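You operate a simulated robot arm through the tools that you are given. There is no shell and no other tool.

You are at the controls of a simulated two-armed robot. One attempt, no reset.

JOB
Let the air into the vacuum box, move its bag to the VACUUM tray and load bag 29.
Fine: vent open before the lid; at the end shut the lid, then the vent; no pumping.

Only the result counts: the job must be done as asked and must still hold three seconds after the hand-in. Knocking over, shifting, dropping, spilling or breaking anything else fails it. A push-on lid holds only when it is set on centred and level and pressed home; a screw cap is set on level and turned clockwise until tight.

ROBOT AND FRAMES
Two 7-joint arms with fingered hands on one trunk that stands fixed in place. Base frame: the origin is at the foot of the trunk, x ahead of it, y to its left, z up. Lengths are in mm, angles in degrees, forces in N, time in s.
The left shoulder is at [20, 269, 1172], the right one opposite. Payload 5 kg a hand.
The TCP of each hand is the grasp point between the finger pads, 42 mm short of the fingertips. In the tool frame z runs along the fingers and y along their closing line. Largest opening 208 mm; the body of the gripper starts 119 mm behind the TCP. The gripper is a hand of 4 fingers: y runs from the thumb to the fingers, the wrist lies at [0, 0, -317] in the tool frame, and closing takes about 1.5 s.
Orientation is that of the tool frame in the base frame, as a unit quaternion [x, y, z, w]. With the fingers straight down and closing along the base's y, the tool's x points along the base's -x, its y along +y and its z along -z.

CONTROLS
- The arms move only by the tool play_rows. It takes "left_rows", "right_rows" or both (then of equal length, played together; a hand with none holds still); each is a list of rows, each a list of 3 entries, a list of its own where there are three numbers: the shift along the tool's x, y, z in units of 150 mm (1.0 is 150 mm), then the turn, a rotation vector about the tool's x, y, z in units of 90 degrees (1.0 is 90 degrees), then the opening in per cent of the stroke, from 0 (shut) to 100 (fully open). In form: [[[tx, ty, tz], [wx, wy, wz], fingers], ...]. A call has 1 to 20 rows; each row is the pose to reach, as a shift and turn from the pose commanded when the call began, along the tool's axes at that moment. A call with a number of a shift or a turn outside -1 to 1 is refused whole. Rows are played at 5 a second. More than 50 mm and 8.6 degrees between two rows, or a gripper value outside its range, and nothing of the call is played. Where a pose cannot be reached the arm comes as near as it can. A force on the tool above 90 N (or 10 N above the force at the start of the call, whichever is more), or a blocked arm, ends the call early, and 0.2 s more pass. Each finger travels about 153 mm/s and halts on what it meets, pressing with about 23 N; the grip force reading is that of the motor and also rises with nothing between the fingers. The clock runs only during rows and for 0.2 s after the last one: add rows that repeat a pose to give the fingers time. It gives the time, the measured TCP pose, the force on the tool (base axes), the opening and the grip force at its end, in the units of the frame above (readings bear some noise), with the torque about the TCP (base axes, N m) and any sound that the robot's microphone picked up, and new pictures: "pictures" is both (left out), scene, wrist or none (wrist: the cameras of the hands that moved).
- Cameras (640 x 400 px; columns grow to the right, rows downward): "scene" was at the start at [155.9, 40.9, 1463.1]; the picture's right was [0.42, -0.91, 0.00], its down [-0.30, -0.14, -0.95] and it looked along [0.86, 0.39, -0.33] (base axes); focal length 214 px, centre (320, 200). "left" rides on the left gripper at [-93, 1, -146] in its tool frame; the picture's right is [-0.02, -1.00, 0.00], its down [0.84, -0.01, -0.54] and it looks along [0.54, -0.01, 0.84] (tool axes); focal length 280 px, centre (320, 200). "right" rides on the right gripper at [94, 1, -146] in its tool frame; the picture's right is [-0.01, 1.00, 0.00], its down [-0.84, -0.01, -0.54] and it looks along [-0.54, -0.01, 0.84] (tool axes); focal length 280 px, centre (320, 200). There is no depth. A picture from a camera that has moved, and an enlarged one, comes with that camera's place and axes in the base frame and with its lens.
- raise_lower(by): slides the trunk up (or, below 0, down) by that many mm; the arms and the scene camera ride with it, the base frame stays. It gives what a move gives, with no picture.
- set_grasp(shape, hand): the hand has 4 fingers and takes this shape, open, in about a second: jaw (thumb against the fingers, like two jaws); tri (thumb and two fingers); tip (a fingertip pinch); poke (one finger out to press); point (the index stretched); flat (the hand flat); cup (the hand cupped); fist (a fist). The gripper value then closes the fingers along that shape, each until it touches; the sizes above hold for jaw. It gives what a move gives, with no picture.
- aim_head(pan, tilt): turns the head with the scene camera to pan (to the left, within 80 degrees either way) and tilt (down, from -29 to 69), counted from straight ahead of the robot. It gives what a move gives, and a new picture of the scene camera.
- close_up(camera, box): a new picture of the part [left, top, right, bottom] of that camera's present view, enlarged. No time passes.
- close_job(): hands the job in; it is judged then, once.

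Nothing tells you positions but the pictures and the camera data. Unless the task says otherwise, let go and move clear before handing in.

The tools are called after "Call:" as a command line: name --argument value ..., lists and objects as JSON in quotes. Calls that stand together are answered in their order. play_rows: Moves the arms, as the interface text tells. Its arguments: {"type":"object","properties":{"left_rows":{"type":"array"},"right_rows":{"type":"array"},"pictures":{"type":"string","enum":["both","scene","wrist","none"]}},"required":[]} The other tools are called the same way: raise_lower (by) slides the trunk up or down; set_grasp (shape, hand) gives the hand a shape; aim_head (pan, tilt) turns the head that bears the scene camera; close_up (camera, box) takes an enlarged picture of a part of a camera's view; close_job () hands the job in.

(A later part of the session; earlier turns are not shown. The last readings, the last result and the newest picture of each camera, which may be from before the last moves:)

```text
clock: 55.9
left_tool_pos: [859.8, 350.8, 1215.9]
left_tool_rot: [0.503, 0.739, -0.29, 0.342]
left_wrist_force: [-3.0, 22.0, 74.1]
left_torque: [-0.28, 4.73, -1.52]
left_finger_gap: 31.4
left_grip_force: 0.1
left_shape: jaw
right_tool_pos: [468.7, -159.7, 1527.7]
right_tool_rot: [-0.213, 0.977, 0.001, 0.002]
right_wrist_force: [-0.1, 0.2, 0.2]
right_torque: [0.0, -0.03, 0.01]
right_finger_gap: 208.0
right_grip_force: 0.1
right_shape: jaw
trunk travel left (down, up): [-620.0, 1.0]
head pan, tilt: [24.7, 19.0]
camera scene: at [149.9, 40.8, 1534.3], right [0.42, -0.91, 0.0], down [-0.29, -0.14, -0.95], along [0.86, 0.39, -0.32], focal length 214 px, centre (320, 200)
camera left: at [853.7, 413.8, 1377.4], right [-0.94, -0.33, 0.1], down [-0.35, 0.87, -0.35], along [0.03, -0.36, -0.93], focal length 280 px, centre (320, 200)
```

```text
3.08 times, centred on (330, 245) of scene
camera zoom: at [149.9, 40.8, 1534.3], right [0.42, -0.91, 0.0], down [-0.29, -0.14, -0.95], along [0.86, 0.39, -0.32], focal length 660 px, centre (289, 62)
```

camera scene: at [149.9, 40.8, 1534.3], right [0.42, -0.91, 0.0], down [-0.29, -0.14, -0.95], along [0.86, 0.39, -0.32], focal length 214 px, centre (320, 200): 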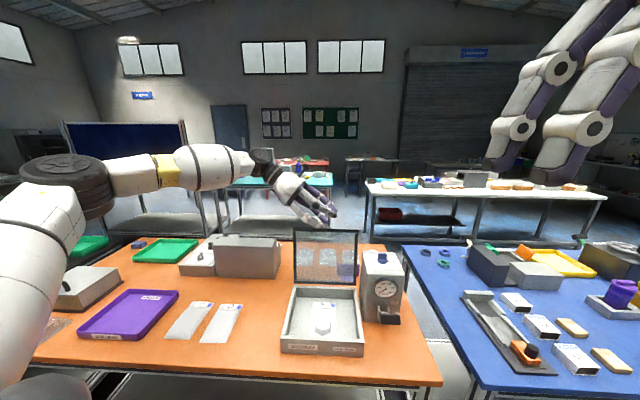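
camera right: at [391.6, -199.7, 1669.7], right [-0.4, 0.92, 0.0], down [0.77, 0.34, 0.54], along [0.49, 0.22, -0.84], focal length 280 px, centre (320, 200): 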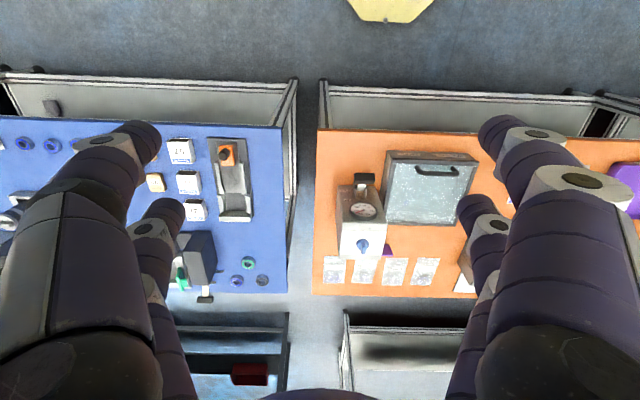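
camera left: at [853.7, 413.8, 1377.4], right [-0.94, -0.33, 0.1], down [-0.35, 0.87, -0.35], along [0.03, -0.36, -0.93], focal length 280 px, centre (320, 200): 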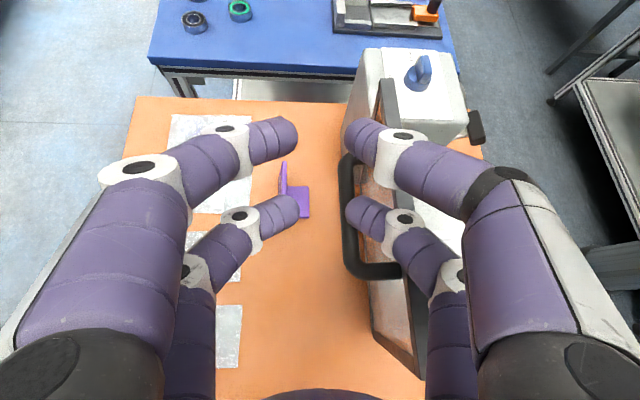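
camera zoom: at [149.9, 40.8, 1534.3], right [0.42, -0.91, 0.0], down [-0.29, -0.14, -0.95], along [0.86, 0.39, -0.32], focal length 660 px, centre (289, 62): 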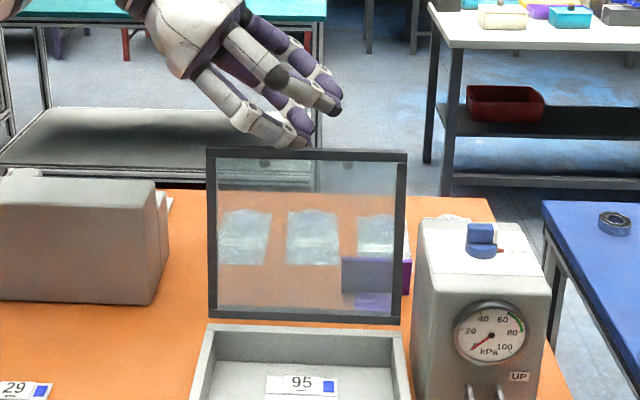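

The near fingers are pressing down on the lid's edge at 74 N, so I'll lift straight up to relieve that and see where the lid sits.

Call:
play_rows --left_rows '[[[-0.021, -0.002, -0.016], [0, 0, 0], 14], [[-0.043, -0.004, -0.032], [0, 0, 0], 14], [[-0.064, -0.007, -0.048], [0, 0, 0], 14], [[-0.064, -0.007, -0.048], [0, 0, 0], 14]]' --pictures "wrist"

Call:
close_up --camera "left" --box '[220, 60, 460, 320]'

Call:
close_up --camera "scene" --box '[250, 180, 410, 310]'

```text
clock: 56.9
left_tool_pos: [861.1, 351.0, 1214.5]
left_tool_rot: [0.504, 0.741, -0.29, 0.335]
left_wrist_force: [-2.3, 5.5, 27.8]
left_torque: [-0.23, 1.75, -0.5]
left_finger_gap: 30.6
left_grip_force: 0.0
left_shape: jaw
right_tool_pos: [474.2, -160.4, 1525.7]
right_tool_rot: [-0.212, 0.977, 0.0, 0.002]
right_wrist_force: [-0.1, -0.5, -0.2]
right_torque: [-0.02, 0.02, 0.03]
right_finger_gap: 208.1
right_grip_force: 0.0
right_shape: jaw
trunk travel left (down, up): [-620.0, 1.0]
head pan, tilt: [24.7, 19.0]
camera left: at [857.4, 411.8, 1377.4], right [-0.94, -0.33, 0.1], down [-0.35, 0.88, -0.34], along [0.02, -0.35, -0.94], focal length 280 px, centre (320, 200)
```

left: 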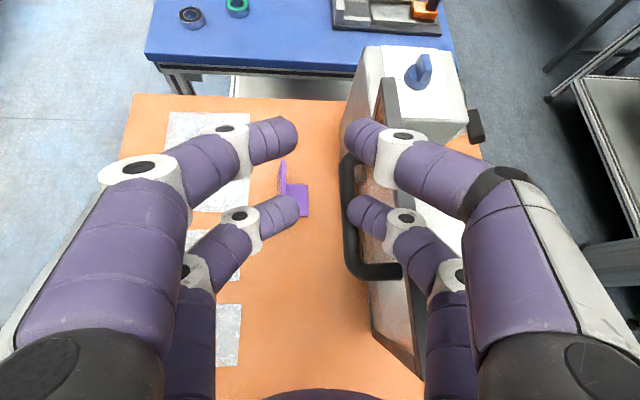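

```text
1.54 times, centred on (340, 190) of left
camera zoom: at [857.4, 411.8, 1377.4], right [-0.94, -0.33, 0.1], down [-0.35, 0.88, -0.34], along [0.02, -0.35, -0.94], focal length 431 px, centre (289, 215)
```

zoom: 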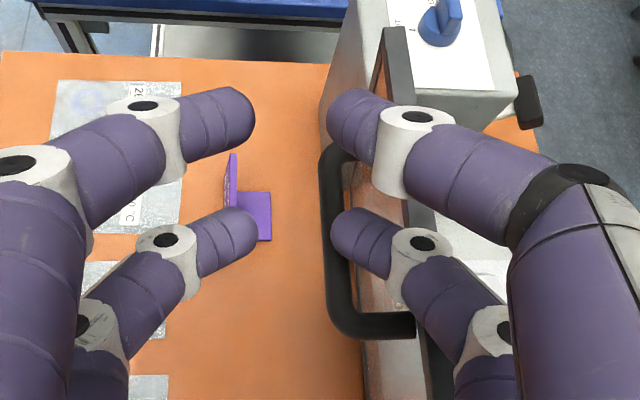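

```text
3.08 times, centred on (330, 245) of scene
camera zoom: at [153.0, 40.4, 1533.3], right [0.42, -0.91, 0.0], down [-0.29, -0.14, -0.95], along [0.86, 0.39, -0.32], focal length 660 px, centre (289, 62)
```

zoom: 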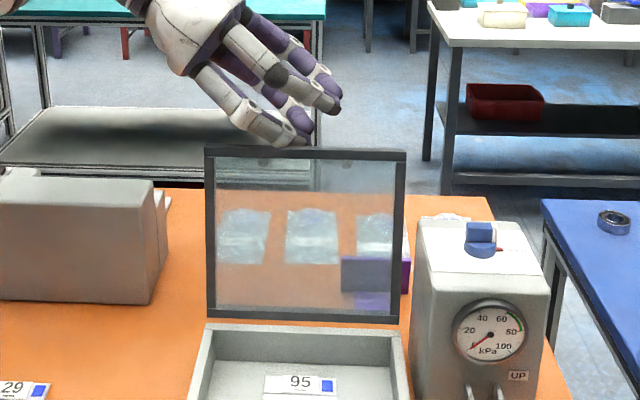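

There's still 28 N upward, so I'll raise the hand further until the edge is unloaded.

Call:
play_rows --left_rows '[[[-0.021, -0.002, -0.016], [0, 0, 0], 14], [[-0.043, -0.004, -0.032], [0, 0, 0], 14], [[-0.064, -0.007, -0.048], [0, 0, 0], 14], [[-0.064, -0.007, -0.048], [0, 0, 0], 14]]' --pictures "wrist"

Call:
close_up --camera "left" --box '[220, 60, 460, 320]'

Call:
close_up --camera "scene" --box '[250, 180, 410, 310]'

```text
clock: 57.9
left_tool_pos: [863.2, 352.1, 1227.5]
left_tool_rot: [0.503, 0.742, -0.292, 0.334]
left_wrist_force: [-0.3, 0.7, 0.3]
left_torque: [-0.02, 0.01, 0.0]
left_finger_gap: 29.2
left_grip_force: 0.0
left_shape: jaw
right_tool_pos: [476.2, -159.4, 1525.4]
right_tool_rot: [-0.213, 0.977, 0.0, 0.0]
right_wrist_force: [-0.2, 0.0, 0.1]
right_torque: [0.0, 0.06, -0.07]
right_finger_gap: 207.7
right_grip_force: 0.1
right_shape: jaw
trunk travel left (down, up): [-620.0, 1.0]
head pan, tilt: [24.7, 19.0]
camera left: at [859.2, 413.8, 1389.5], right [-0.94, -0.33, 0.11], down [-0.35, 0.87, -0.34], along [0.02, -0.35, -0.94], focal length 280 px, centre (320, 200)
```

left: 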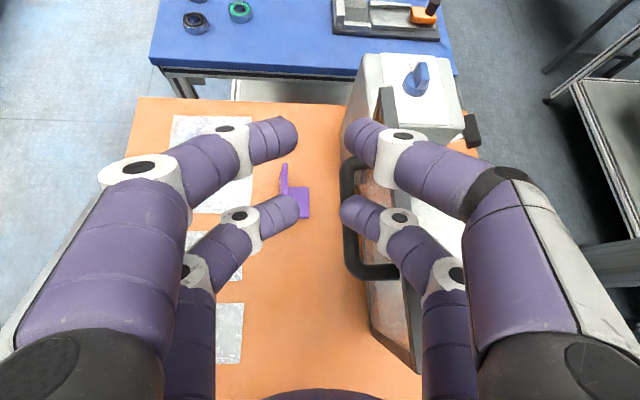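

```text
1.54 times, centred on (340, 190) of left
camera zoom: at [859.2, 413.8, 1389.5], right [-0.94, -0.33, 0.11], down [-0.35, 0.87, -0.34], along [0.02, -0.35, -0.94], focal length 431 px, centre (289, 215)
```

zoom: 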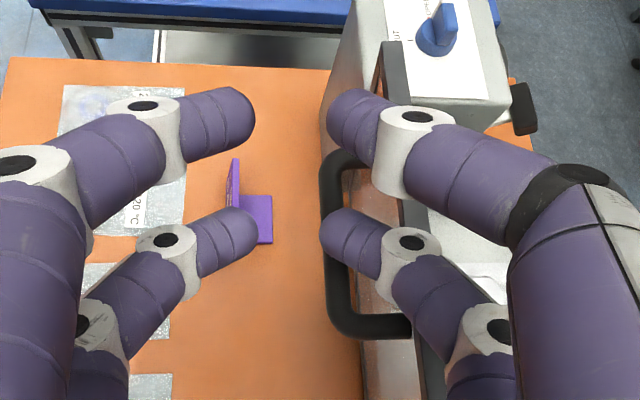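

```text
3.08 times, centred on (330, 245) of scene
camera zoom: at [154.9, 41.1, 1533.1], right [0.42, -0.91, 0.0], down [-0.3, -0.14, -0.95], along [0.86, 0.39, -0.33], focal length 660 px, centre (289, 62)
```

zoom: 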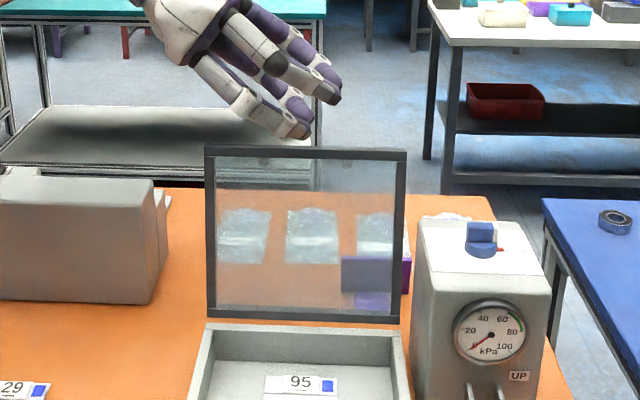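

The hand is unloaded and the lid stands at about 97°, apparently resting open. I'll lift straight up, clear of the handle, and check that the lid stays.

Call:
play_rows --left_rows '[[[-0.064, -0.007, -0.048], [0, 0, 0], 14], [[-0.128, -0.014, -0.096], [0, 0, 0], 14], [[-0.192, -0.021, -0.144], [0, 0, 0], 14], [[-0.256, -0.028, -0.192], [0, 0, 0], 14], [[-0.32, -0.035, -0.24], [0, 0, 0], 14], [[-0.32, -0.035, -0.24], [0, 0, 0], 14]]' --pictures "both"

Call:
close_up --camera "scene" --box '[250, 180, 410, 310]'

```text
clock: 59.3
left_tool_pos: [863.2, 352.6, 1286.7]
left_tool_rot: [0.502, 0.742, -0.291, 0.335]
left_wrist_force: [-0.5, 0.9, -0.6]
left_torque: [-0.03, 0.05, 0.01]
left_finger_gap: 29.0
left_grip_force: 0.0
left_shape: jaw
right_tool_pos: [475.3, -159.0, 1523.7]
right_tool_rot: [-0.213, 0.977, 0.0, 0.0]
right_wrist_force: [-0.6, 0.5, -0.1]
right_torque: [-0.03, 0.05, 0.01]
right_finger_gap: 208.0
right_grip_force: 0.0
right_shape: jaw
trunk travel left (down, up): [-620.0, 1.0]
head pan, tilt: [24.7, 19.0]
camera scene: at [155.1, 41.2, 1533.1], right [0.42, -0.91, 0.0], down [-0.3, -0.14, -0.95], along [0.86, 0.39, -0.33], focal length 214 px, centre (320, 200)
camera left: at [859.2, 414.1, 1449.5], right [-0.94, -0.33, 0.11], down [-0.35, 0.87, -0.34], along [0.02, -0.35, -0.93], focal length 280 px, centre (320, 200)
```

scene: 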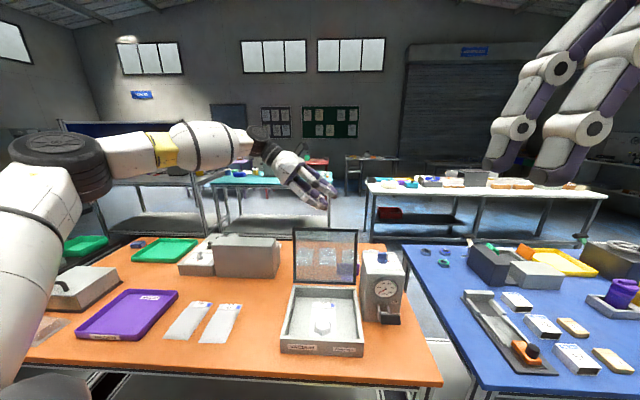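
left: 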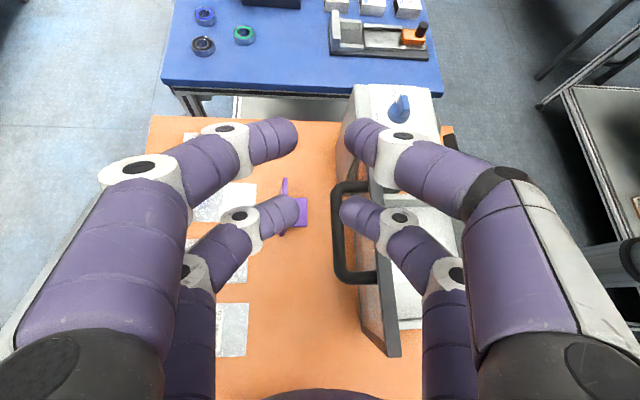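

```text
3.08 times, centred on (330, 245) of scene
camera zoom: at [155.1, 41.2, 1533.1], right [0.42, -0.91, 0.0], down [-0.3, -0.14, -0.95], along [0.86, 0.39, -0.33], focal length 660 px, centre (289, 62)
```

zoom: 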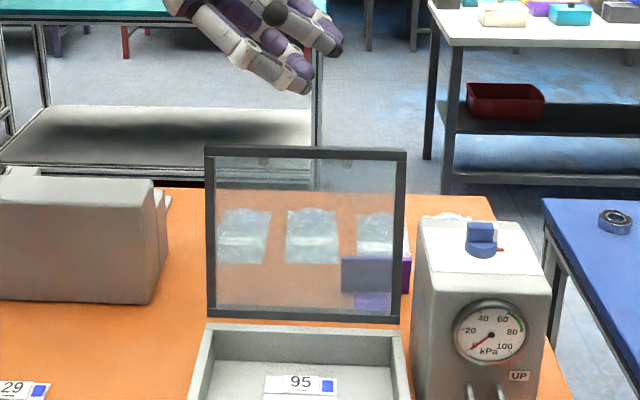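

The lid stays open by itself at about 97°. I'll bring the left hand back over the box to look down at bag 95.

Call:
play_rows --left_rows '[[[0.008, -0.18, 0.018], [0, 0, 0], 30], [[0.017, -0.36, 0.035], [0, 0, 0], 40], [[0.025, -0.54, 0.053], [0, 0, 0], 50], [[0.034, -0.73, 0.07], [0, 0, 0], 50]]' --pictures "none"

Call:
play_rows --left_rows '[[[0.008, -0.18, 0.018], [0, 0, 0], 50], [[0.017, -0.36, 0.035], [0, 0, 0], 50], [[0.025, -0.54, 0.053], [0, 0, 0], 50], [[0.034, -0.73, 0.07], [0, 0, 0], 50], [[0.2, -0.77, 0.2], [0, 0, 0], 50], [[0.4, -0.82, 0.35], [0, 0, 0], 50]]' --pictures "both"

```text
clock: 60.3
left_tool_pos: [761.0, 311.5, 1288.7]
left_tool_rot: [0.502, 0.742, -0.291, 0.337]
left_wrist_force: [0.1, 0.2, -0.2]
left_torque: [0.02, -0.03, 0.04]
left_finger_gap: 103.5
left_grip_force: 0.1
left_shape: jaw
right_tool_pos: [474.8, -159.6, 1525.1]
right_tool_rot: [-0.212, 0.977, 0.0, 0.001]
right_wrist_force: [0.4, 0.2, 1.0]
right_torque: [-0.04, -0.01, -0.02]
right_finger_gap: 207.9
right_grip_force: 0.1
right_shape: jaw
trunk travel left (down, up): [-620.0, 1.0]
head pan, tilt: [24.7, 19.0]
```

```text
clock: 61.7
left_tool_pos: [640.9, 263.9, 1220.5]
left_tool_rot: [0.503, 0.741, -0.292, 0.337]
left_wrist_force: [-0.5, 0.4, 0.8]
left_torque: [0.04, 0.01, 0.0]
left_finger_gap: 103.5
left_grip_force: 0.0
left_shape: jaw
right_tool_pos: [475.4, -159.8, 1524.2]
right_tool_rot: [-0.213, 0.977, 0.0, 0.0]
right_wrist_force: [-0.5, 0.5, -0.4]
right_torque: [-0.07, 0.03, 0.01]
right_finger_gap: 208.0
right_grip_force: 0.1
right_shape: jaw
trunk travel left (down, up): [-620.0, 1.0]
head pan, tilt: [24.7, 19.0]
camera scene: at [154.7, 41.3, 1533.2], right [0.42, -0.91, 0.0], down [-0.3, -0.14, -0.95], along [0.86, 0.39, -0.33], focal length 214 px, centre (320, 200)
camera left: at [638.0, 325.5, 1383.2], right [-0.94, -0.33, 0.11], down [-0.35, 0.87, -0.34], along [0.02, -0.36, -0.93], focal length 280 px, centre (320, 200)
```

scene: 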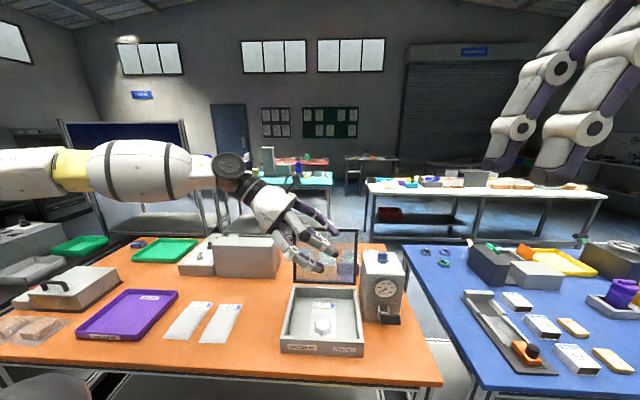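
left: 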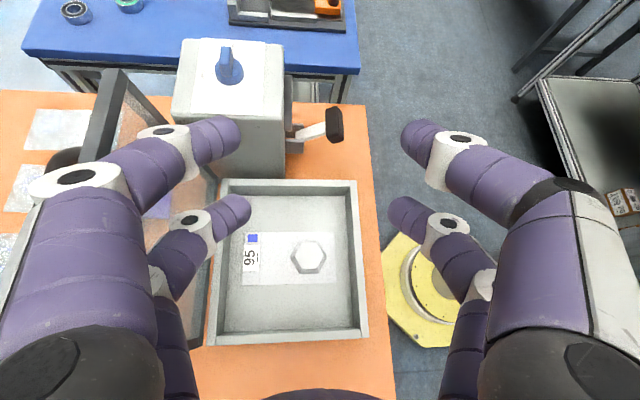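

I now have a clear view into the box with bag 95. I'll zoom in for its geometry.

Call:
close_up --camera "left" --box '[190, 165, 390, 355]'

Call:
close_up --camera "scene" --box '[270, 275, 375, 360]'

```text
2.11 times, centred on (290, 260) of left
camera zoom: at [638.0, 325.5, 1383.2], right [-0.94, -0.33, 0.11], down [-0.35, 0.87, -0.34], along [0.02, -0.36, -0.93], focal length 590 px, centre (383, 74)
```

zoom: 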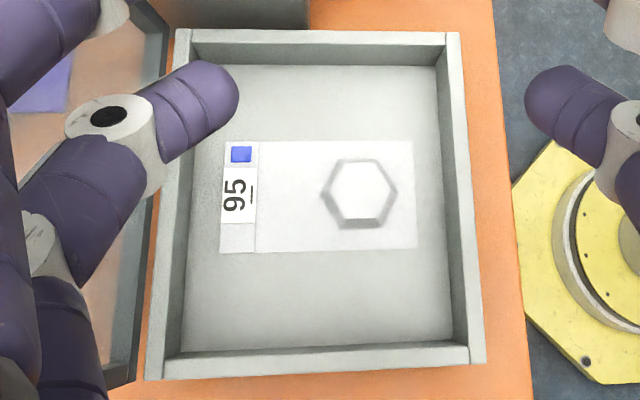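

```text
4.71 times, centred on (322, 318) of scene
camera zoom: at [154.7, 41.3, 1533.2], right [0.42, -0.91, 0.0], down [-0.3, -0.14, -0.95], along [0.86, 0.39, -0.33], focal length 1009 px, centre (308, -353)
```

zoom: 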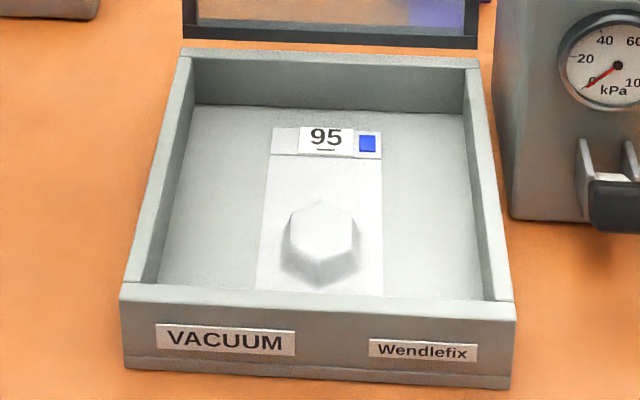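

The hex part under bag 95's film is centred at about [632, 252], top z≈937, with flats on its left and right and the box floor at about 917. I'll turn the left hand to close laterally across those flats.

Call:
play_rows --left_rows '[[[0, 0, 0], [0, 0.089, 0], 50], [[0, 0, 0], [0, 0.178, 0], 50], [[0, 0, 0], [0, 0.267, 0], 50], [[0, 0, 0], [0, 0.356, 0], 50], [[0, 0, 0], [0, 0.445, 0], 50], [[0, 0, 0], [0, 0.533, 0], 50]]' --pictures "none"

Call:
play_rows --left_rows '[[[0, 0, 0], [0, 0, -0.09], 50], [[0, 0, 0], [0, 0, -0.18], 50], [[0, 0, 0], [0, 0, -0.27], 50], [[0, 0, 0], [0, 0, -0.36], 50], [[0, 0, 0], [0, 0, -0.45], 50], [[0, 0, 0], [0, 0, -0.54], 50], [[0, 0, 0], [0, 0, -0.63], 50], [[0, 0, 0], [0, 0, -0.72], 50], [[0, 0, 0], [0, 0, -0.81], 50], [[0, 0, 0], [0, 0, -0.9], 50], [[0, 0, 0], [0, 0, -0.99], 50]]' --pictures "wrist"

```text
clock: 63.1
left_tool_pos: [641.9, 263.9, 1218.1]
left_tool_rot: [0.577, 0.814, -0.062, 0.004]
left_wrist_force: [0.3, 0.5, -0.7]
left_torque: [-0.08, 0.13, 0.0]
left_finger_gap: 103.5
left_grip_force: 0.0
left_shape: jaw
right_tool_pos: [477.0, -158.9, 1523.5]
right_tool_rot: [-0.212, 0.977, 0.001, -0.001]
right_wrist_force: [1.6, 0.7, -0.1]
right_torque: [-0.03, 0.26, 0.03]
right_finger_gap: 207.8
right_grip_force: 0.1
right_shape: jaw
trunk travel left (down, up): [-620.0, 1.0]
head pan, tilt: [24.7, 19.0]
```

```text
clock: 65.5
left_tool_pos: [640.3, 264.3, 1220.0]
left_tool_rot: [-0.16, 0.985, -0.048, -0.039]
left_wrist_force: [-0.5, -0.4, -0.7]
left_torque: [0.03, 0.0, 0.04]
left_finger_gap: 103.8
left_grip_force: 0.0
left_shape: jaw
right_tool_pos: [474.6, -160.3, 1525.4]
right_tool_rot: [-0.213, 0.977, 0.0, 0.001]
right_wrist_force: [0.7, 0.2, -0.7]
right_torque: [0.06, -0.03, -0.01]
right_finger_gap: 207.8
right_grip_force: 0.2
right_shape: jaw
trunk travel left (down, up): [-620.0, 1.0]
head pan, tilt: [24.7, 19.0]
camera left: at [737.5, 309.6, 1356.9], right [0.33, -0.94, 0.08], down [-0.76, -0.22, 0.61], along [-0.56, -0.27, -0.79], focal length 280 px, centre (320, 200)
```

left: 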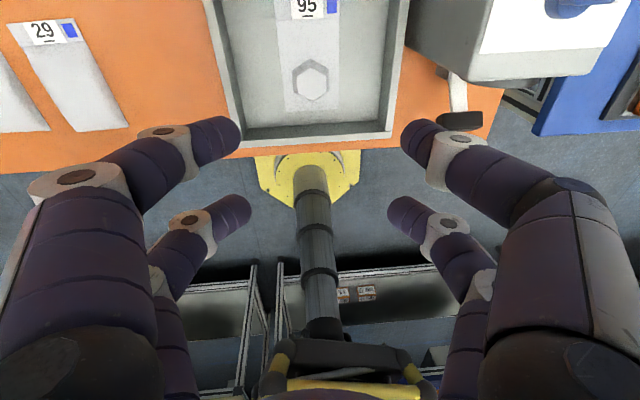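

The hand is nearly upright at yaw 19°. I'll tilt it 25° forward, so only the lower finger pair reaches the hex, and descend to just above it.

Call:
play_rows --left_rows '[[[-0.013, 0.005, 0.16], [-0.0111, -0.0674, -0.0022], 45], [[-0.026, 0.01, 0.32], [-0.0223, -0.1349, -0.0044], 40], [[-0.04, 0.015, 0.48], [-0.0334, -0.2023, -0.0067], 40], [[-0.053, 0.02, 0.64], [-0.0446, -0.2698, -0.0089], 40], [[-0.067, 0.025, 0.8], [-0.0557, -0.3372, -0.0111], 40], [[-0.08, 0.03, 0.96], [-0.0557, -0.3372, -0.0111], 40]]' --pictures "both"

Call:
close_up --camera "left" --box '[200, 80, 440, 300]'

```text
clock: 66.9
left_tool_pos: [641.8, 255.6, 1075.9]
left_tool_rot: [-0.173, 0.961, 0.039, 0.214]
left_wrist_force: [1.1, 0.5, 0.4]
left_torque: [-0.04, 0.06, 0.0]
left_finger_gap: 83.6
left_grip_force: 0.1
left_shape: jaw
right_tool_pos: [475.5, -159.3, 1524.8]
right_tool_rot: [-0.214, 0.977, 0.0, -0.001]
right_wrist_force: [0.8, -0.3, -0.8]
right_torque: [-0.05, 0.04, -0.03]
right_finger_gap: 207.7
right_grip_force: 0.0
right_shape: jaw
trunk travel left (down, up): [-620.0, 1.0]
head pan, tilt: [24.7, 19.0]
camera scene: at [155.3, 41.3, 1533.1], right [0.42, -0.91, 0.0], down [-0.3, -0.14, -0.95], along [0.86, 0.39, -0.33], focal length 214 px, centre (320, 200)
camera left: at [662.7, 265.1, 1247.7], right [0.36, -0.93, 0.01], down [-0.92, -0.36, 0.13], along [-0.12, -0.05, -0.99], focal length 280 px, centre (320, 200)
```

scene: 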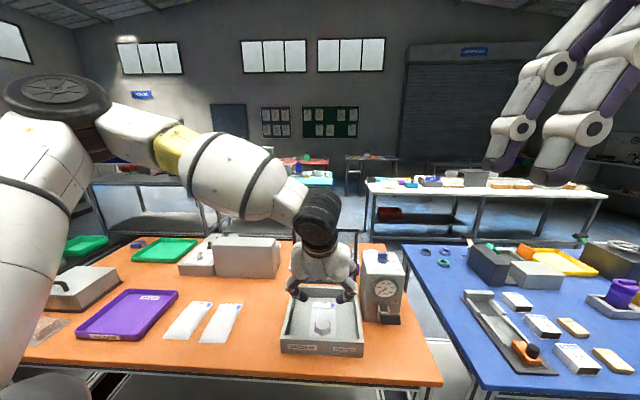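
left: 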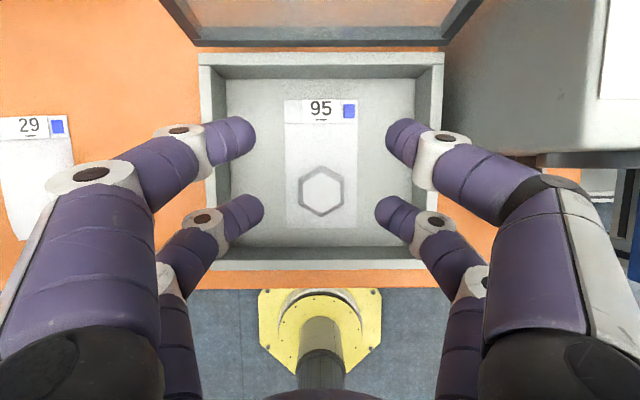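

```text
1.82 times, centred on (320, 190) of left
camera zoom: at [662.7, 265.1, 1247.7], right [0.36, -0.93, 0.01], down [-0.92, -0.36, 0.13], along [-0.12, -0.05, -0.99], focal length 510 px, centre (320, 218)
```

zoom: 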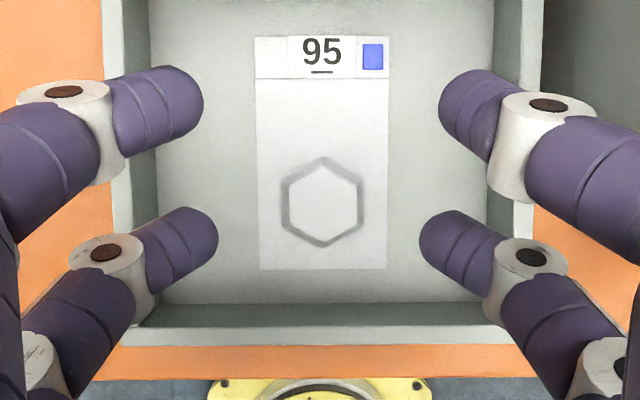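

The view is well aligned, with the hex centred between the lower finger tips. I'll descend straight down to just above the floor.

Call:
play_rows --left_rows '[[[0.048, 0, 0.112], [0, 0, 0], 40], [[0.096, 0, 0.224], [0, 0, 0], 40], [[0.144, 0, 0.336], [0, 0, 0], 40], [[0.192, 0, 0.447], [0, 0, 0], 40], [[0.24, 0, 0.559], [0, 0, 0], 40], [[0.24, 0, 0.559], [0, 0, 0], 40]]' --pictures "wrist"

Call:
close_up --camera "left" --box '[200, 80, 440, 300]'

Call:
close_up --camera "scene" --box '[270, 260, 375, 345]'

```text
clock: 68.3
left_tool_pos: [643.2, 257.6, 984.3]
left_tool_rot: [-0.173, 0.961, 0.038, 0.213]
left_wrist_force: [0.0, -0.2, 0.9]
left_torque: [0.01, -0.01, -0.01]
left_finger_gap: 83.6
left_grip_force: 0.1
left_shape: jaw
right_tool_pos: [474.1, -158.9, 1525.8]
right_tool_rot: [-0.213, 0.977, 0.001, 0.001]
right_wrist_force: [-0.3, -0.4, 0.6]
right_torque: [0.05, -0.07, 0.03]
right_finger_gap: 207.8
right_grip_force: 0.0
right_shape: jaw
trunk travel left (down, up): [-620.0, 1.0]
head pan, tilt: [24.7, 19.0]
camera left: at [664.2, 266.4, 1157.2], right [0.36, -0.93, 0.01], down [-0.92, -0.36, 0.13], along [-0.12, -0.05, -0.99], focal length 280 px, centre (320, 200)
```

left: 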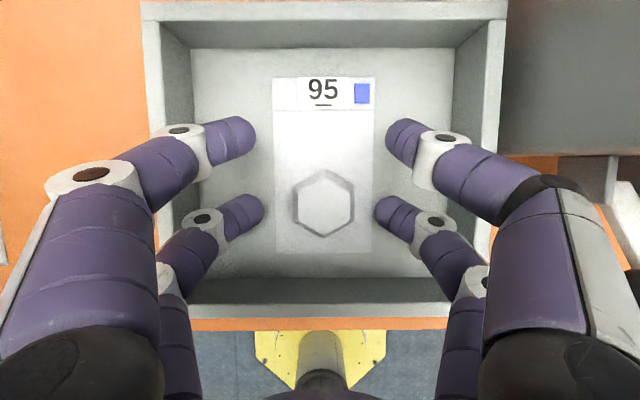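

```text
1.82 times, centred on (320, 190) of left
camera zoom: at [664.2, 266.4, 1157.2], right [0.36, -0.93, 0.01], down [-0.92, -0.36, 0.13], along [-0.12, -0.05, -0.99], focal length 510 px, centre (320, 218)
```

zoom: 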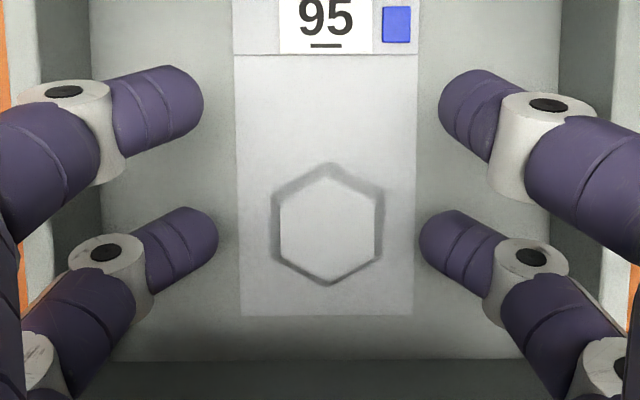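

```text
4.71 times, centred on (322, 302) of scene
camera zoom: at [154.1, 40.7, 1533.4], right [0.42, -0.91, 0.0], down [-0.3, -0.14, -0.95], along [0.86, 0.39, -0.33], focal length 1009 px, centre (308, -282)
```

zoom: 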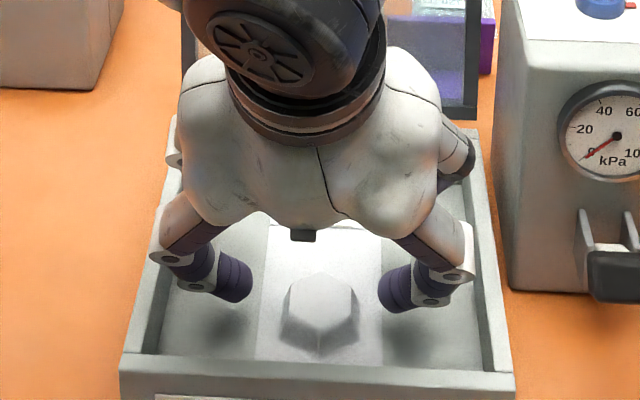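

I'm slightly left of the hex centre, so I'll shift a few millimetres right and forward and go down 8 mm before closing.

Call:
play_rows --left_rows '[[[0.002, -0.012, 0.028], [0, 0, 0], 40], [[0.005, -0.023, 0.057], [0, 0, 0], 38], [[0.005, -0.023, 0.057], [0, 0, 0], 34], [[0.005, -0.023, 0.057], [0, 0, 0], 30], [[0.005, -0.023, 0.057], [0, 0, 0], 27]]' --pictures "wrist"

Call:
close_up --camera "left" --box '[200, 80, 440, 300]'

Call:
close_up --camera "scene" --box '[280, 285, 370, 345]'

```text
clock: 69.5
left_tool_pos: [647.7, 255.2, 976.9]
left_tool_rot: [-0.173, 0.961, 0.04, 0.214]
left_wrist_force: [1.2, -0.6, -0.7]
left_torque: [-0.03, 0.01, -0.04]
left_finger_gap: 56.8
left_grip_force: 0.1
left_shape: jaw
right_tool_pos: [474.8, -160.1, 1525.2]
right_tool_rot: [-0.213, 0.977, 0.0, 0.0]
right_wrist_force: [0.2, -0.1, -0.5]
right_torque: [0.02, -0.01, 0.01]
right_finger_gap: 207.7
right_grip_force: 0.0
right_shape: jaw
trunk travel left (down, up): [-620.0, 1.0]
head pan, tilt: [24.7, 19.0]
camera left: at [668.6, 264.6, 1148.4], right [0.36, -0.93, 0.01], down [-0.92, -0.36, 0.13], along [-0.12, -0.05, -0.99], focal length 280 px, centre (320, 200)
```

left: 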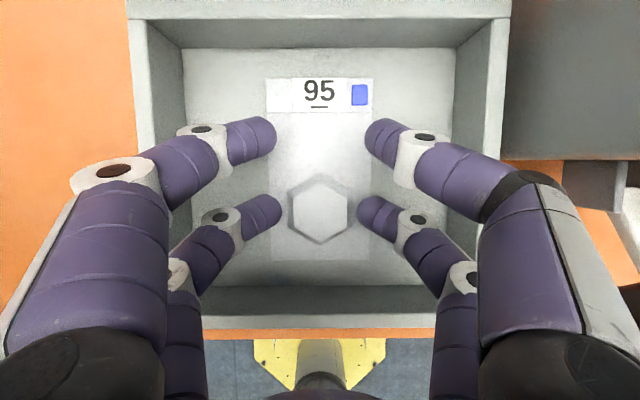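

```text
1.82 times, centred on (320, 190) of left
camera zoom: at [668.6, 264.6, 1148.4], right [0.36, -0.93, 0.01], down [-0.92, -0.36, 0.13], along [-0.12, -0.05, -0.99], focal length 510 px, centre (320, 218)
```

zoom: 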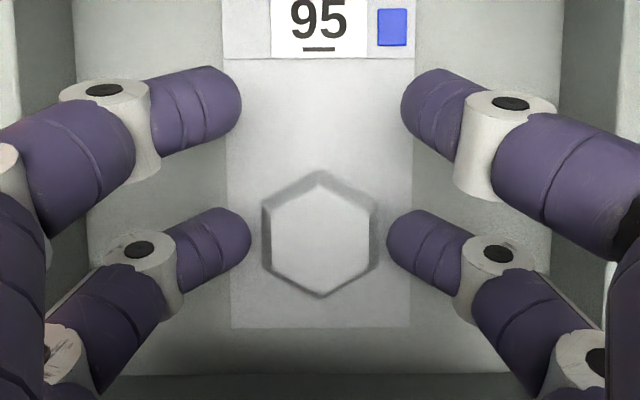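

```text
6.67 times, centred on (325, 315) of scene
camera zoom: at [154.7, 40.9, 1533.2], right [0.42, -0.91, 0.0], down [-0.3, -0.14, -0.95], along [0.86, 0.39, -0.33], focal length 1430 px, centre (287, -567)
```

zoom: 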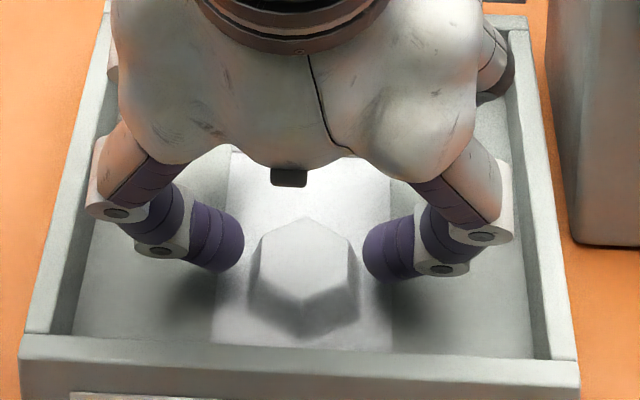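

The fingertips are level with the hex's top, so I'll go 9 mm lower and then close on its flats.

Call:
play_rows --left_rows '[[[0.012, 0, 0.027], [0, 0, 0], 30], [[0.025, 0, 0.054], [0, 0, 0], 30], [[0.025, 0, 0.054], [0, 0, 0], 20], [[0.025, 0, 0.054], [0, 0, 0], 10], [[0.025, 0, 0.054], [0, 0, 0], 0], [[0.025, 0, 0.054], [0, 0, 0], 0], [[0.025, 0, 0.054], [0, 0, 0], 0]]' --pictures "wrist"

Call:
close_up --camera "left" --box '[200, 80, 440, 300]'

Call:
close_up --camera "scene" --box '[280, 285, 370, 345]'

```text
clock: 71.1
left_tool_pos: [647.6, 255.3, 967.6]
left_tool_rot: [-0.173, 0.961, 0.039, 0.212]
left_wrist_force: [3.4, 1.8, 28.4]
left_torque: [0.12, 0.27, 0.02]
left_finger_gap: 11.9
left_grip_force: 23.0
left_shape: jaw
right_tool_pos: [473.4, -160.2, 1525.6]
right_tool_rot: [-0.213, 0.977, 0.0, 0.002]
right_wrist_force: [0.5, 0.1, 0.5]
right_torque: [0.01, 0.01, 0.03]
right_finger_gap: 208.1
right_grip_force: 0.0
right_shape: jaw
trunk travel left (down, up): [-620.0, 1.0]
head pan, tilt: [24.7, 19.0]
camera left: at [668.4, 264.5, 1140.0], right [0.36, -0.93, 0.01], down [-0.92, -0.36, 0.13], along [-0.12, -0.05, -0.99], focal length 280 px, centre (320, 200)
```

left: 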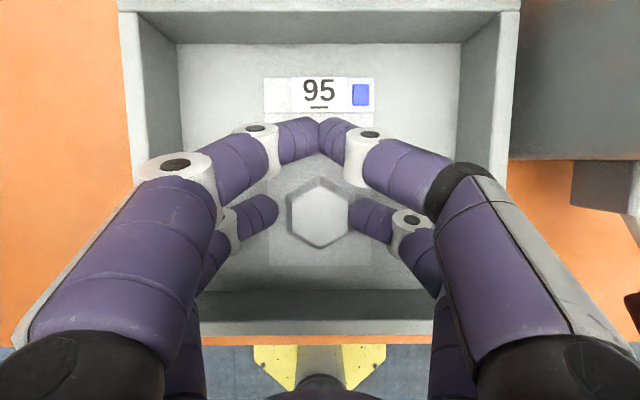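

```text
1.82 times, centred on (320, 190) of left
camera zoom: at [668.4, 264.5, 1140.0], right [0.36, -0.93, 0.01], down [-0.92, -0.36, 0.13], along [-0.12, -0.05, -0.99], focal length 510 px, centre (320, 218)
```

zoom: 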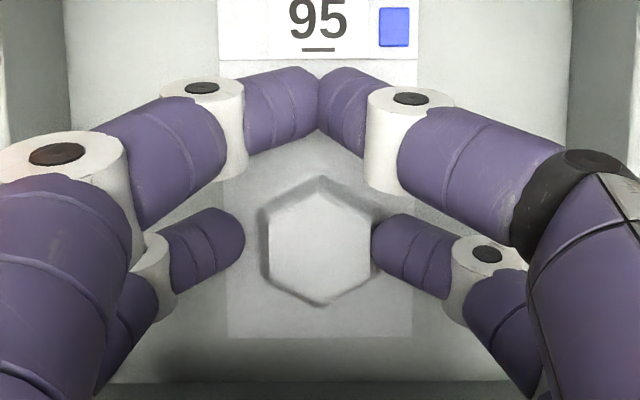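

```text
6.67 times, centred on (325, 315) of scene
camera zoom: at [153.7, 40.5, 1533.4], right [0.42, -0.91, 0.0], down [-0.3, -0.14, -0.95], along [0.86, 0.39, -0.32], focal length 1430 px, centre (287, -567)
```

zoom: 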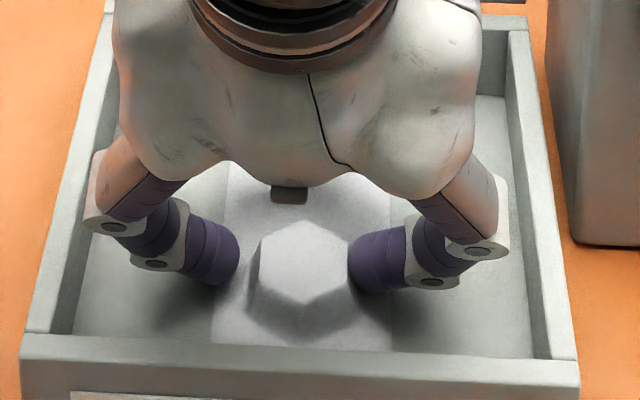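

The fingertips are pressing on the floor at 28 N and the left one hasn't reached the hex. I'll raise about 5 mm so both can close fully.

Call:
play_rows --left_rows '[[[-0.007, 0, -0.015], [0, 0, 0], 0], [[-0.014, 0, -0.03], [0, 0, 0], 0], [[-0.014, 0, -0.03], [0, 0, 0], 0], [[-0.014, 0, -0.03], [0, 0, 0], 0]]' --pictures "wrist"

Call:
close_up --camera "left" --box '[200, 80, 440, 300]'

Call:
close_up --camera "scene" --box '[280, 285, 370, 345]'

```text
clock: 72.1
left_tool_pos: [648.8, 255.5, 971.8]
left_tool_rot: [-0.173, 0.961, 0.039, 0.213]
left_wrist_force: [-0.6, 0.1, -1.2]
left_torque: [0.03, 0.0, 0.0]
left_finger_gap: 11.0
left_grip_force: 23.4
left_shape: jaw
right_tool_pos: [474.5, -159.2, 1525.3]
right_tool_rot: [-0.213, 0.977, 0.0, 0.0]
right_wrist_force: [-0.3, 1.7, -0.2]
right_torque: [0.02, 0.02, -0.01]
right_finger_gap: 208.0
right_grip_force: 0.1
right_shape: jaw
trunk travel left (down, up): [-620.0, 1.0]
head pan, tilt: [24.7, 19.0]
camera left: at [669.0, 265.0, 1143.7], right [0.36, -0.93, 0.01], down [-0.92, -0.36, 0.13], along [-0.12, -0.05, -0.99], focal length 280 px, centre (320, 200)
```

left: 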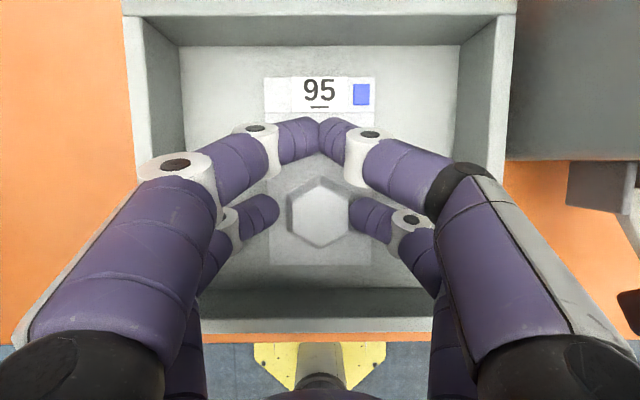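

```text
1.82 times, centred on (320, 190) of left
camera zoom: at [669.0, 265.0, 1143.7], right [0.36, -0.93, 0.01], down [-0.92, -0.36, 0.13], along [-0.12, -0.05, -0.99], focal length 510 px, centre (320, 218)
```

zoom: 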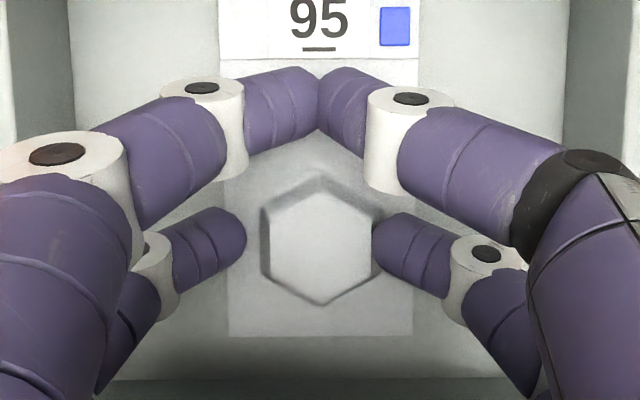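

```text
6.67 times, centred on (325, 315) of scene
camera zoom: at [154.8, 41.0, 1533.2], right [0.42, -0.91, 0.0], down [-0.3, -0.14, -0.95], along [0.86, 0.39, -0.33], focal length 1430 px, centre (287, -567)
```

zoom: 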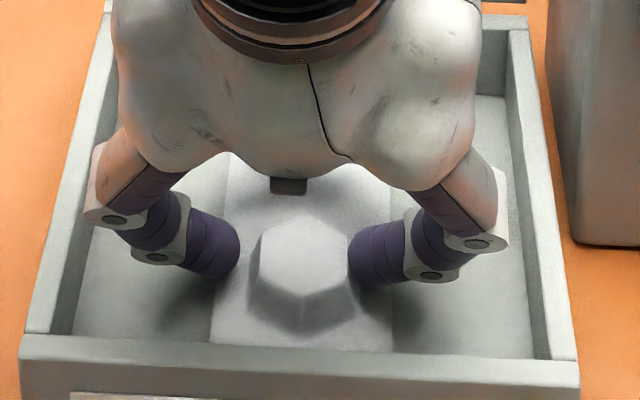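

The right fingertip touches the hex and the left looks close to it. I'll try a small lift to test the hold.

Call:
play_rows --left_rows '[[[-0.014, 0, -0.03], [0, 0, 0], 0], [[-0.028, 0, -0.06], [0, 0, 0], 0], [[-0.042, 0, -0.09], [0, 0, 0], 0], [[-0.042, 0, -0.09], [0, 0, 0], 0]]' --pictures "wrist"

Call:
close_up --camera "left" --box '[200, 80, 440, 300]'

Call:
close_up --camera "scene" --box '[280, 285, 370, 345]'

```text
clock: 73.1
left_tool_pos: [646.6, 254.8, 986.7]
left_tool_rot: [-0.173, 0.961, 0.038, 0.213]
left_wrist_force: [-0.3, 0.2, -1.3]
left_torque: [0.01, -0.03, -0.01]
left_finger_gap: 11.2
left_grip_force: 23.4
left_shape: jaw
right_tool_pos: [476.2, -159.2, 1524.9]
right_tool_rot: [-0.213, 0.977, 0.001, 0.0]
right_wrist_force: [0.1, 0.3, -0.1]
right_torque: [-0.02, 0.02, 0.0]
right_finger_gap: 207.8
right_grip_force: 0.0
right_shape: jaw
trunk travel left (down, up): [-620.0, 1.0]
head pan, tilt: [24.7, 19.0]
camera left: at [669.0, 264.7, 1159.1], right [0.36, -0.93, 0.01], down [-0.92, -0.36, 0.13], along [-0.12, -0.05, -0.99], focal length 280 px, centre (320, 200)
```

left: 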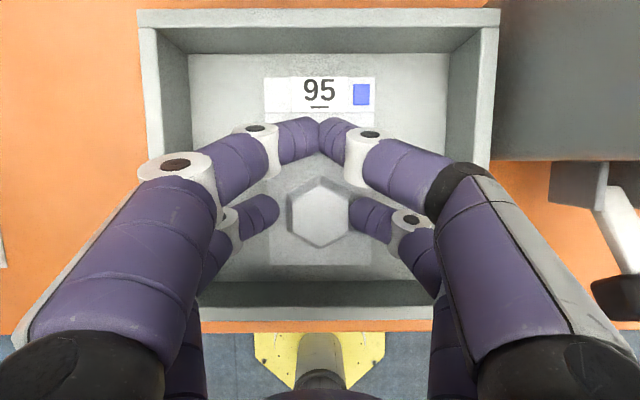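

```text
1.82 times, centred on (320, 190) of left
camera zoom: at [669.0, 264.7, 1159.1], right [0.36, -0.93, 0.01], down [-0.92, -0.36, 0.13], along [-0.12, -0.05, -0.99], focal length 510 px, centre (320, 218)
```

zoom: 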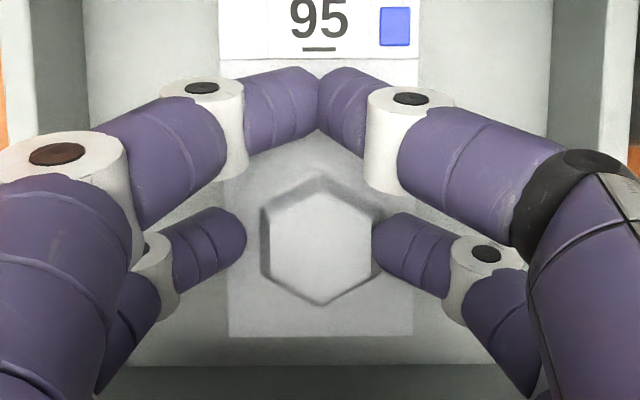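

```text
6.67 times, centred on (325, 315) of scene
camera zoom: at [155.0, 41.0, 1533.2], right [0.42, -0.91, 0.0], down [-0.3, -0.14, -0.95], along [0.86, 0.39, -0.33], focal length 1430 px, centre (287, -567)
```

zoom: 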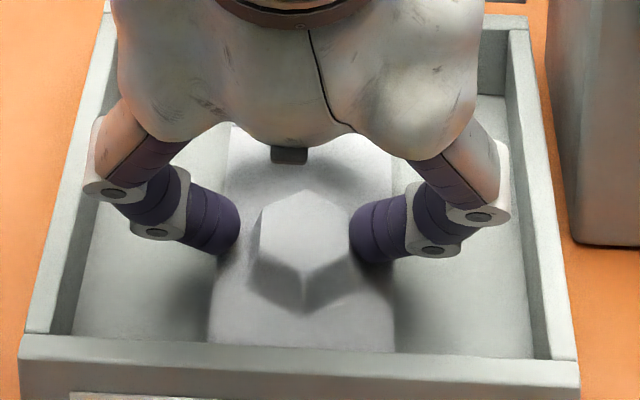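

The bag came up with the hand, so the grip holds. I'll raise it well clear of the box walls and check the tray.

Call:
play_rows --left_rows '[[[-0.05, 0, -0.11], [0, 0, 0], 0], [[-0.1, 0, -0.22], [0, 0, 0], 0], [[-0.16, 0, -0.34], [0, 0, 0], 0], [[-0.22, 0, -0.46], [0, 0, 0], 0], [[-0.28, 0, -0.58], [0, 0, 0], 0], [[-0.312, 0, -0.665], [0, 0, 0], 0], [[-0.312, 0, -0.665], [0, 0, 0], 0]]' --pictures "both"

Call:
close_up --camera "scene" --box '[60, 270, 260, 360]'

Call:
close_up --camera "scene" --box '[270, 240, 375, 345]'

```text
clock: 74.7
left_tool_pos: [646.6, 254.2, 1098.8]
left_tool_rot: [-0.173, 0.961, 0.039, 0.212]
left_wrist_force: [-0.6, 0.1, -1.0]
left_torque: [0.0, 0.06, 0.01]
left_finger_gap: 11.0
left_grip_force: 22.6
left_shape: jaw
right_tool_pos: [475.1, -160.2, 1525.1]
right_tool_rot: [-0.213, 0.977, 0.0, 0.0]
right_wrist_force: [0.3, 1.1, -0.4]
right_torque: [-0.02, 0.03, 0.0]
right_finger_gap: 207.7
right_grip_force: 0.0
right_shape: jaw
trunk travel left (down, up): [-620.0, 1.0]
head pan, tilt: [24.7, 19.0]
camera scene: at [155.0, 41.0, 1533.1], right [0.42, -0.91, 0.0], down [-0.3, -0.14, -0.95], along [0.86, 0.39, -0.33], focal length 214 px, centre (320, 200)
camera left: at [668.8, 264.0, 1271.2], right [0.36, -0.93, 0.01], down [-0.92, -0.36, 0.13], along [-0.12, -0.05, -0.99], focal length 280 px, centre (320, 200)
```

scene: 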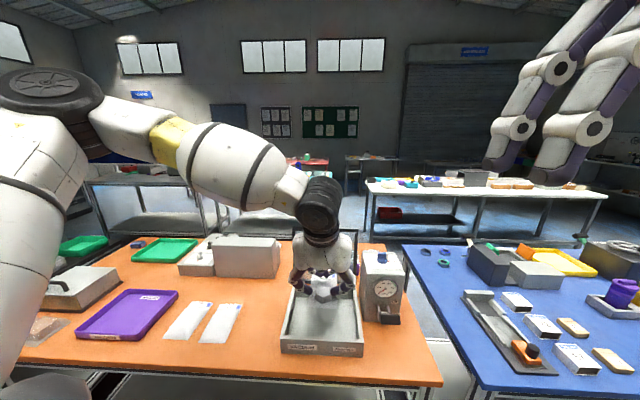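
left: 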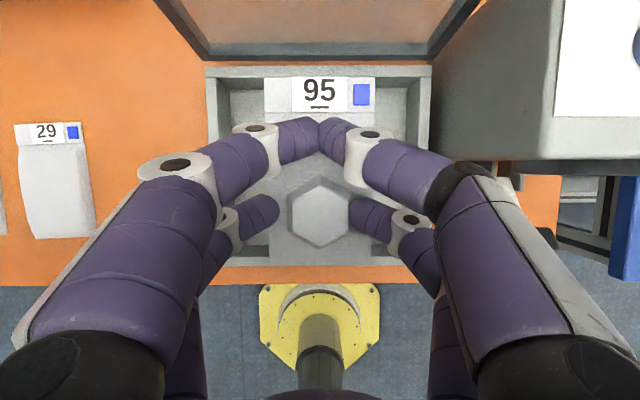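

```text
3.20 times, centred on (160, 315) of scene
camera zoom: at [155.0, 41.0, 1533.1], right [0.42, -0.91, 0.0], down [-0.3, -0.14, -0.95], along [0.86, 0.39, -0.33], focal length 686 px, centre (832, -168)
```

zoom: 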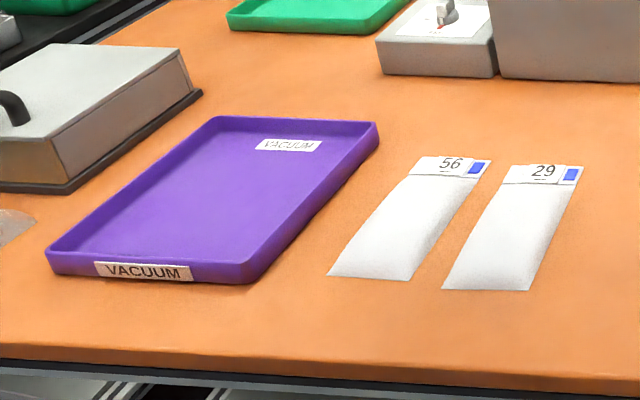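

```text
3.81 times, centred on (322, 292) of scene
camera zoom: at [155.0, 41.0, 1533.1], right [0.42, -0.91, 0.0], down [-0.3, -0.14, -0.95], along [0.86, 0.39, -0.33], focal length 817 px, centre (310, -152)
```

zoom: 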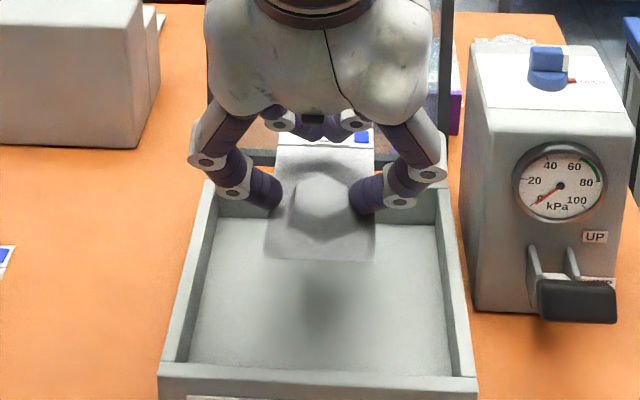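

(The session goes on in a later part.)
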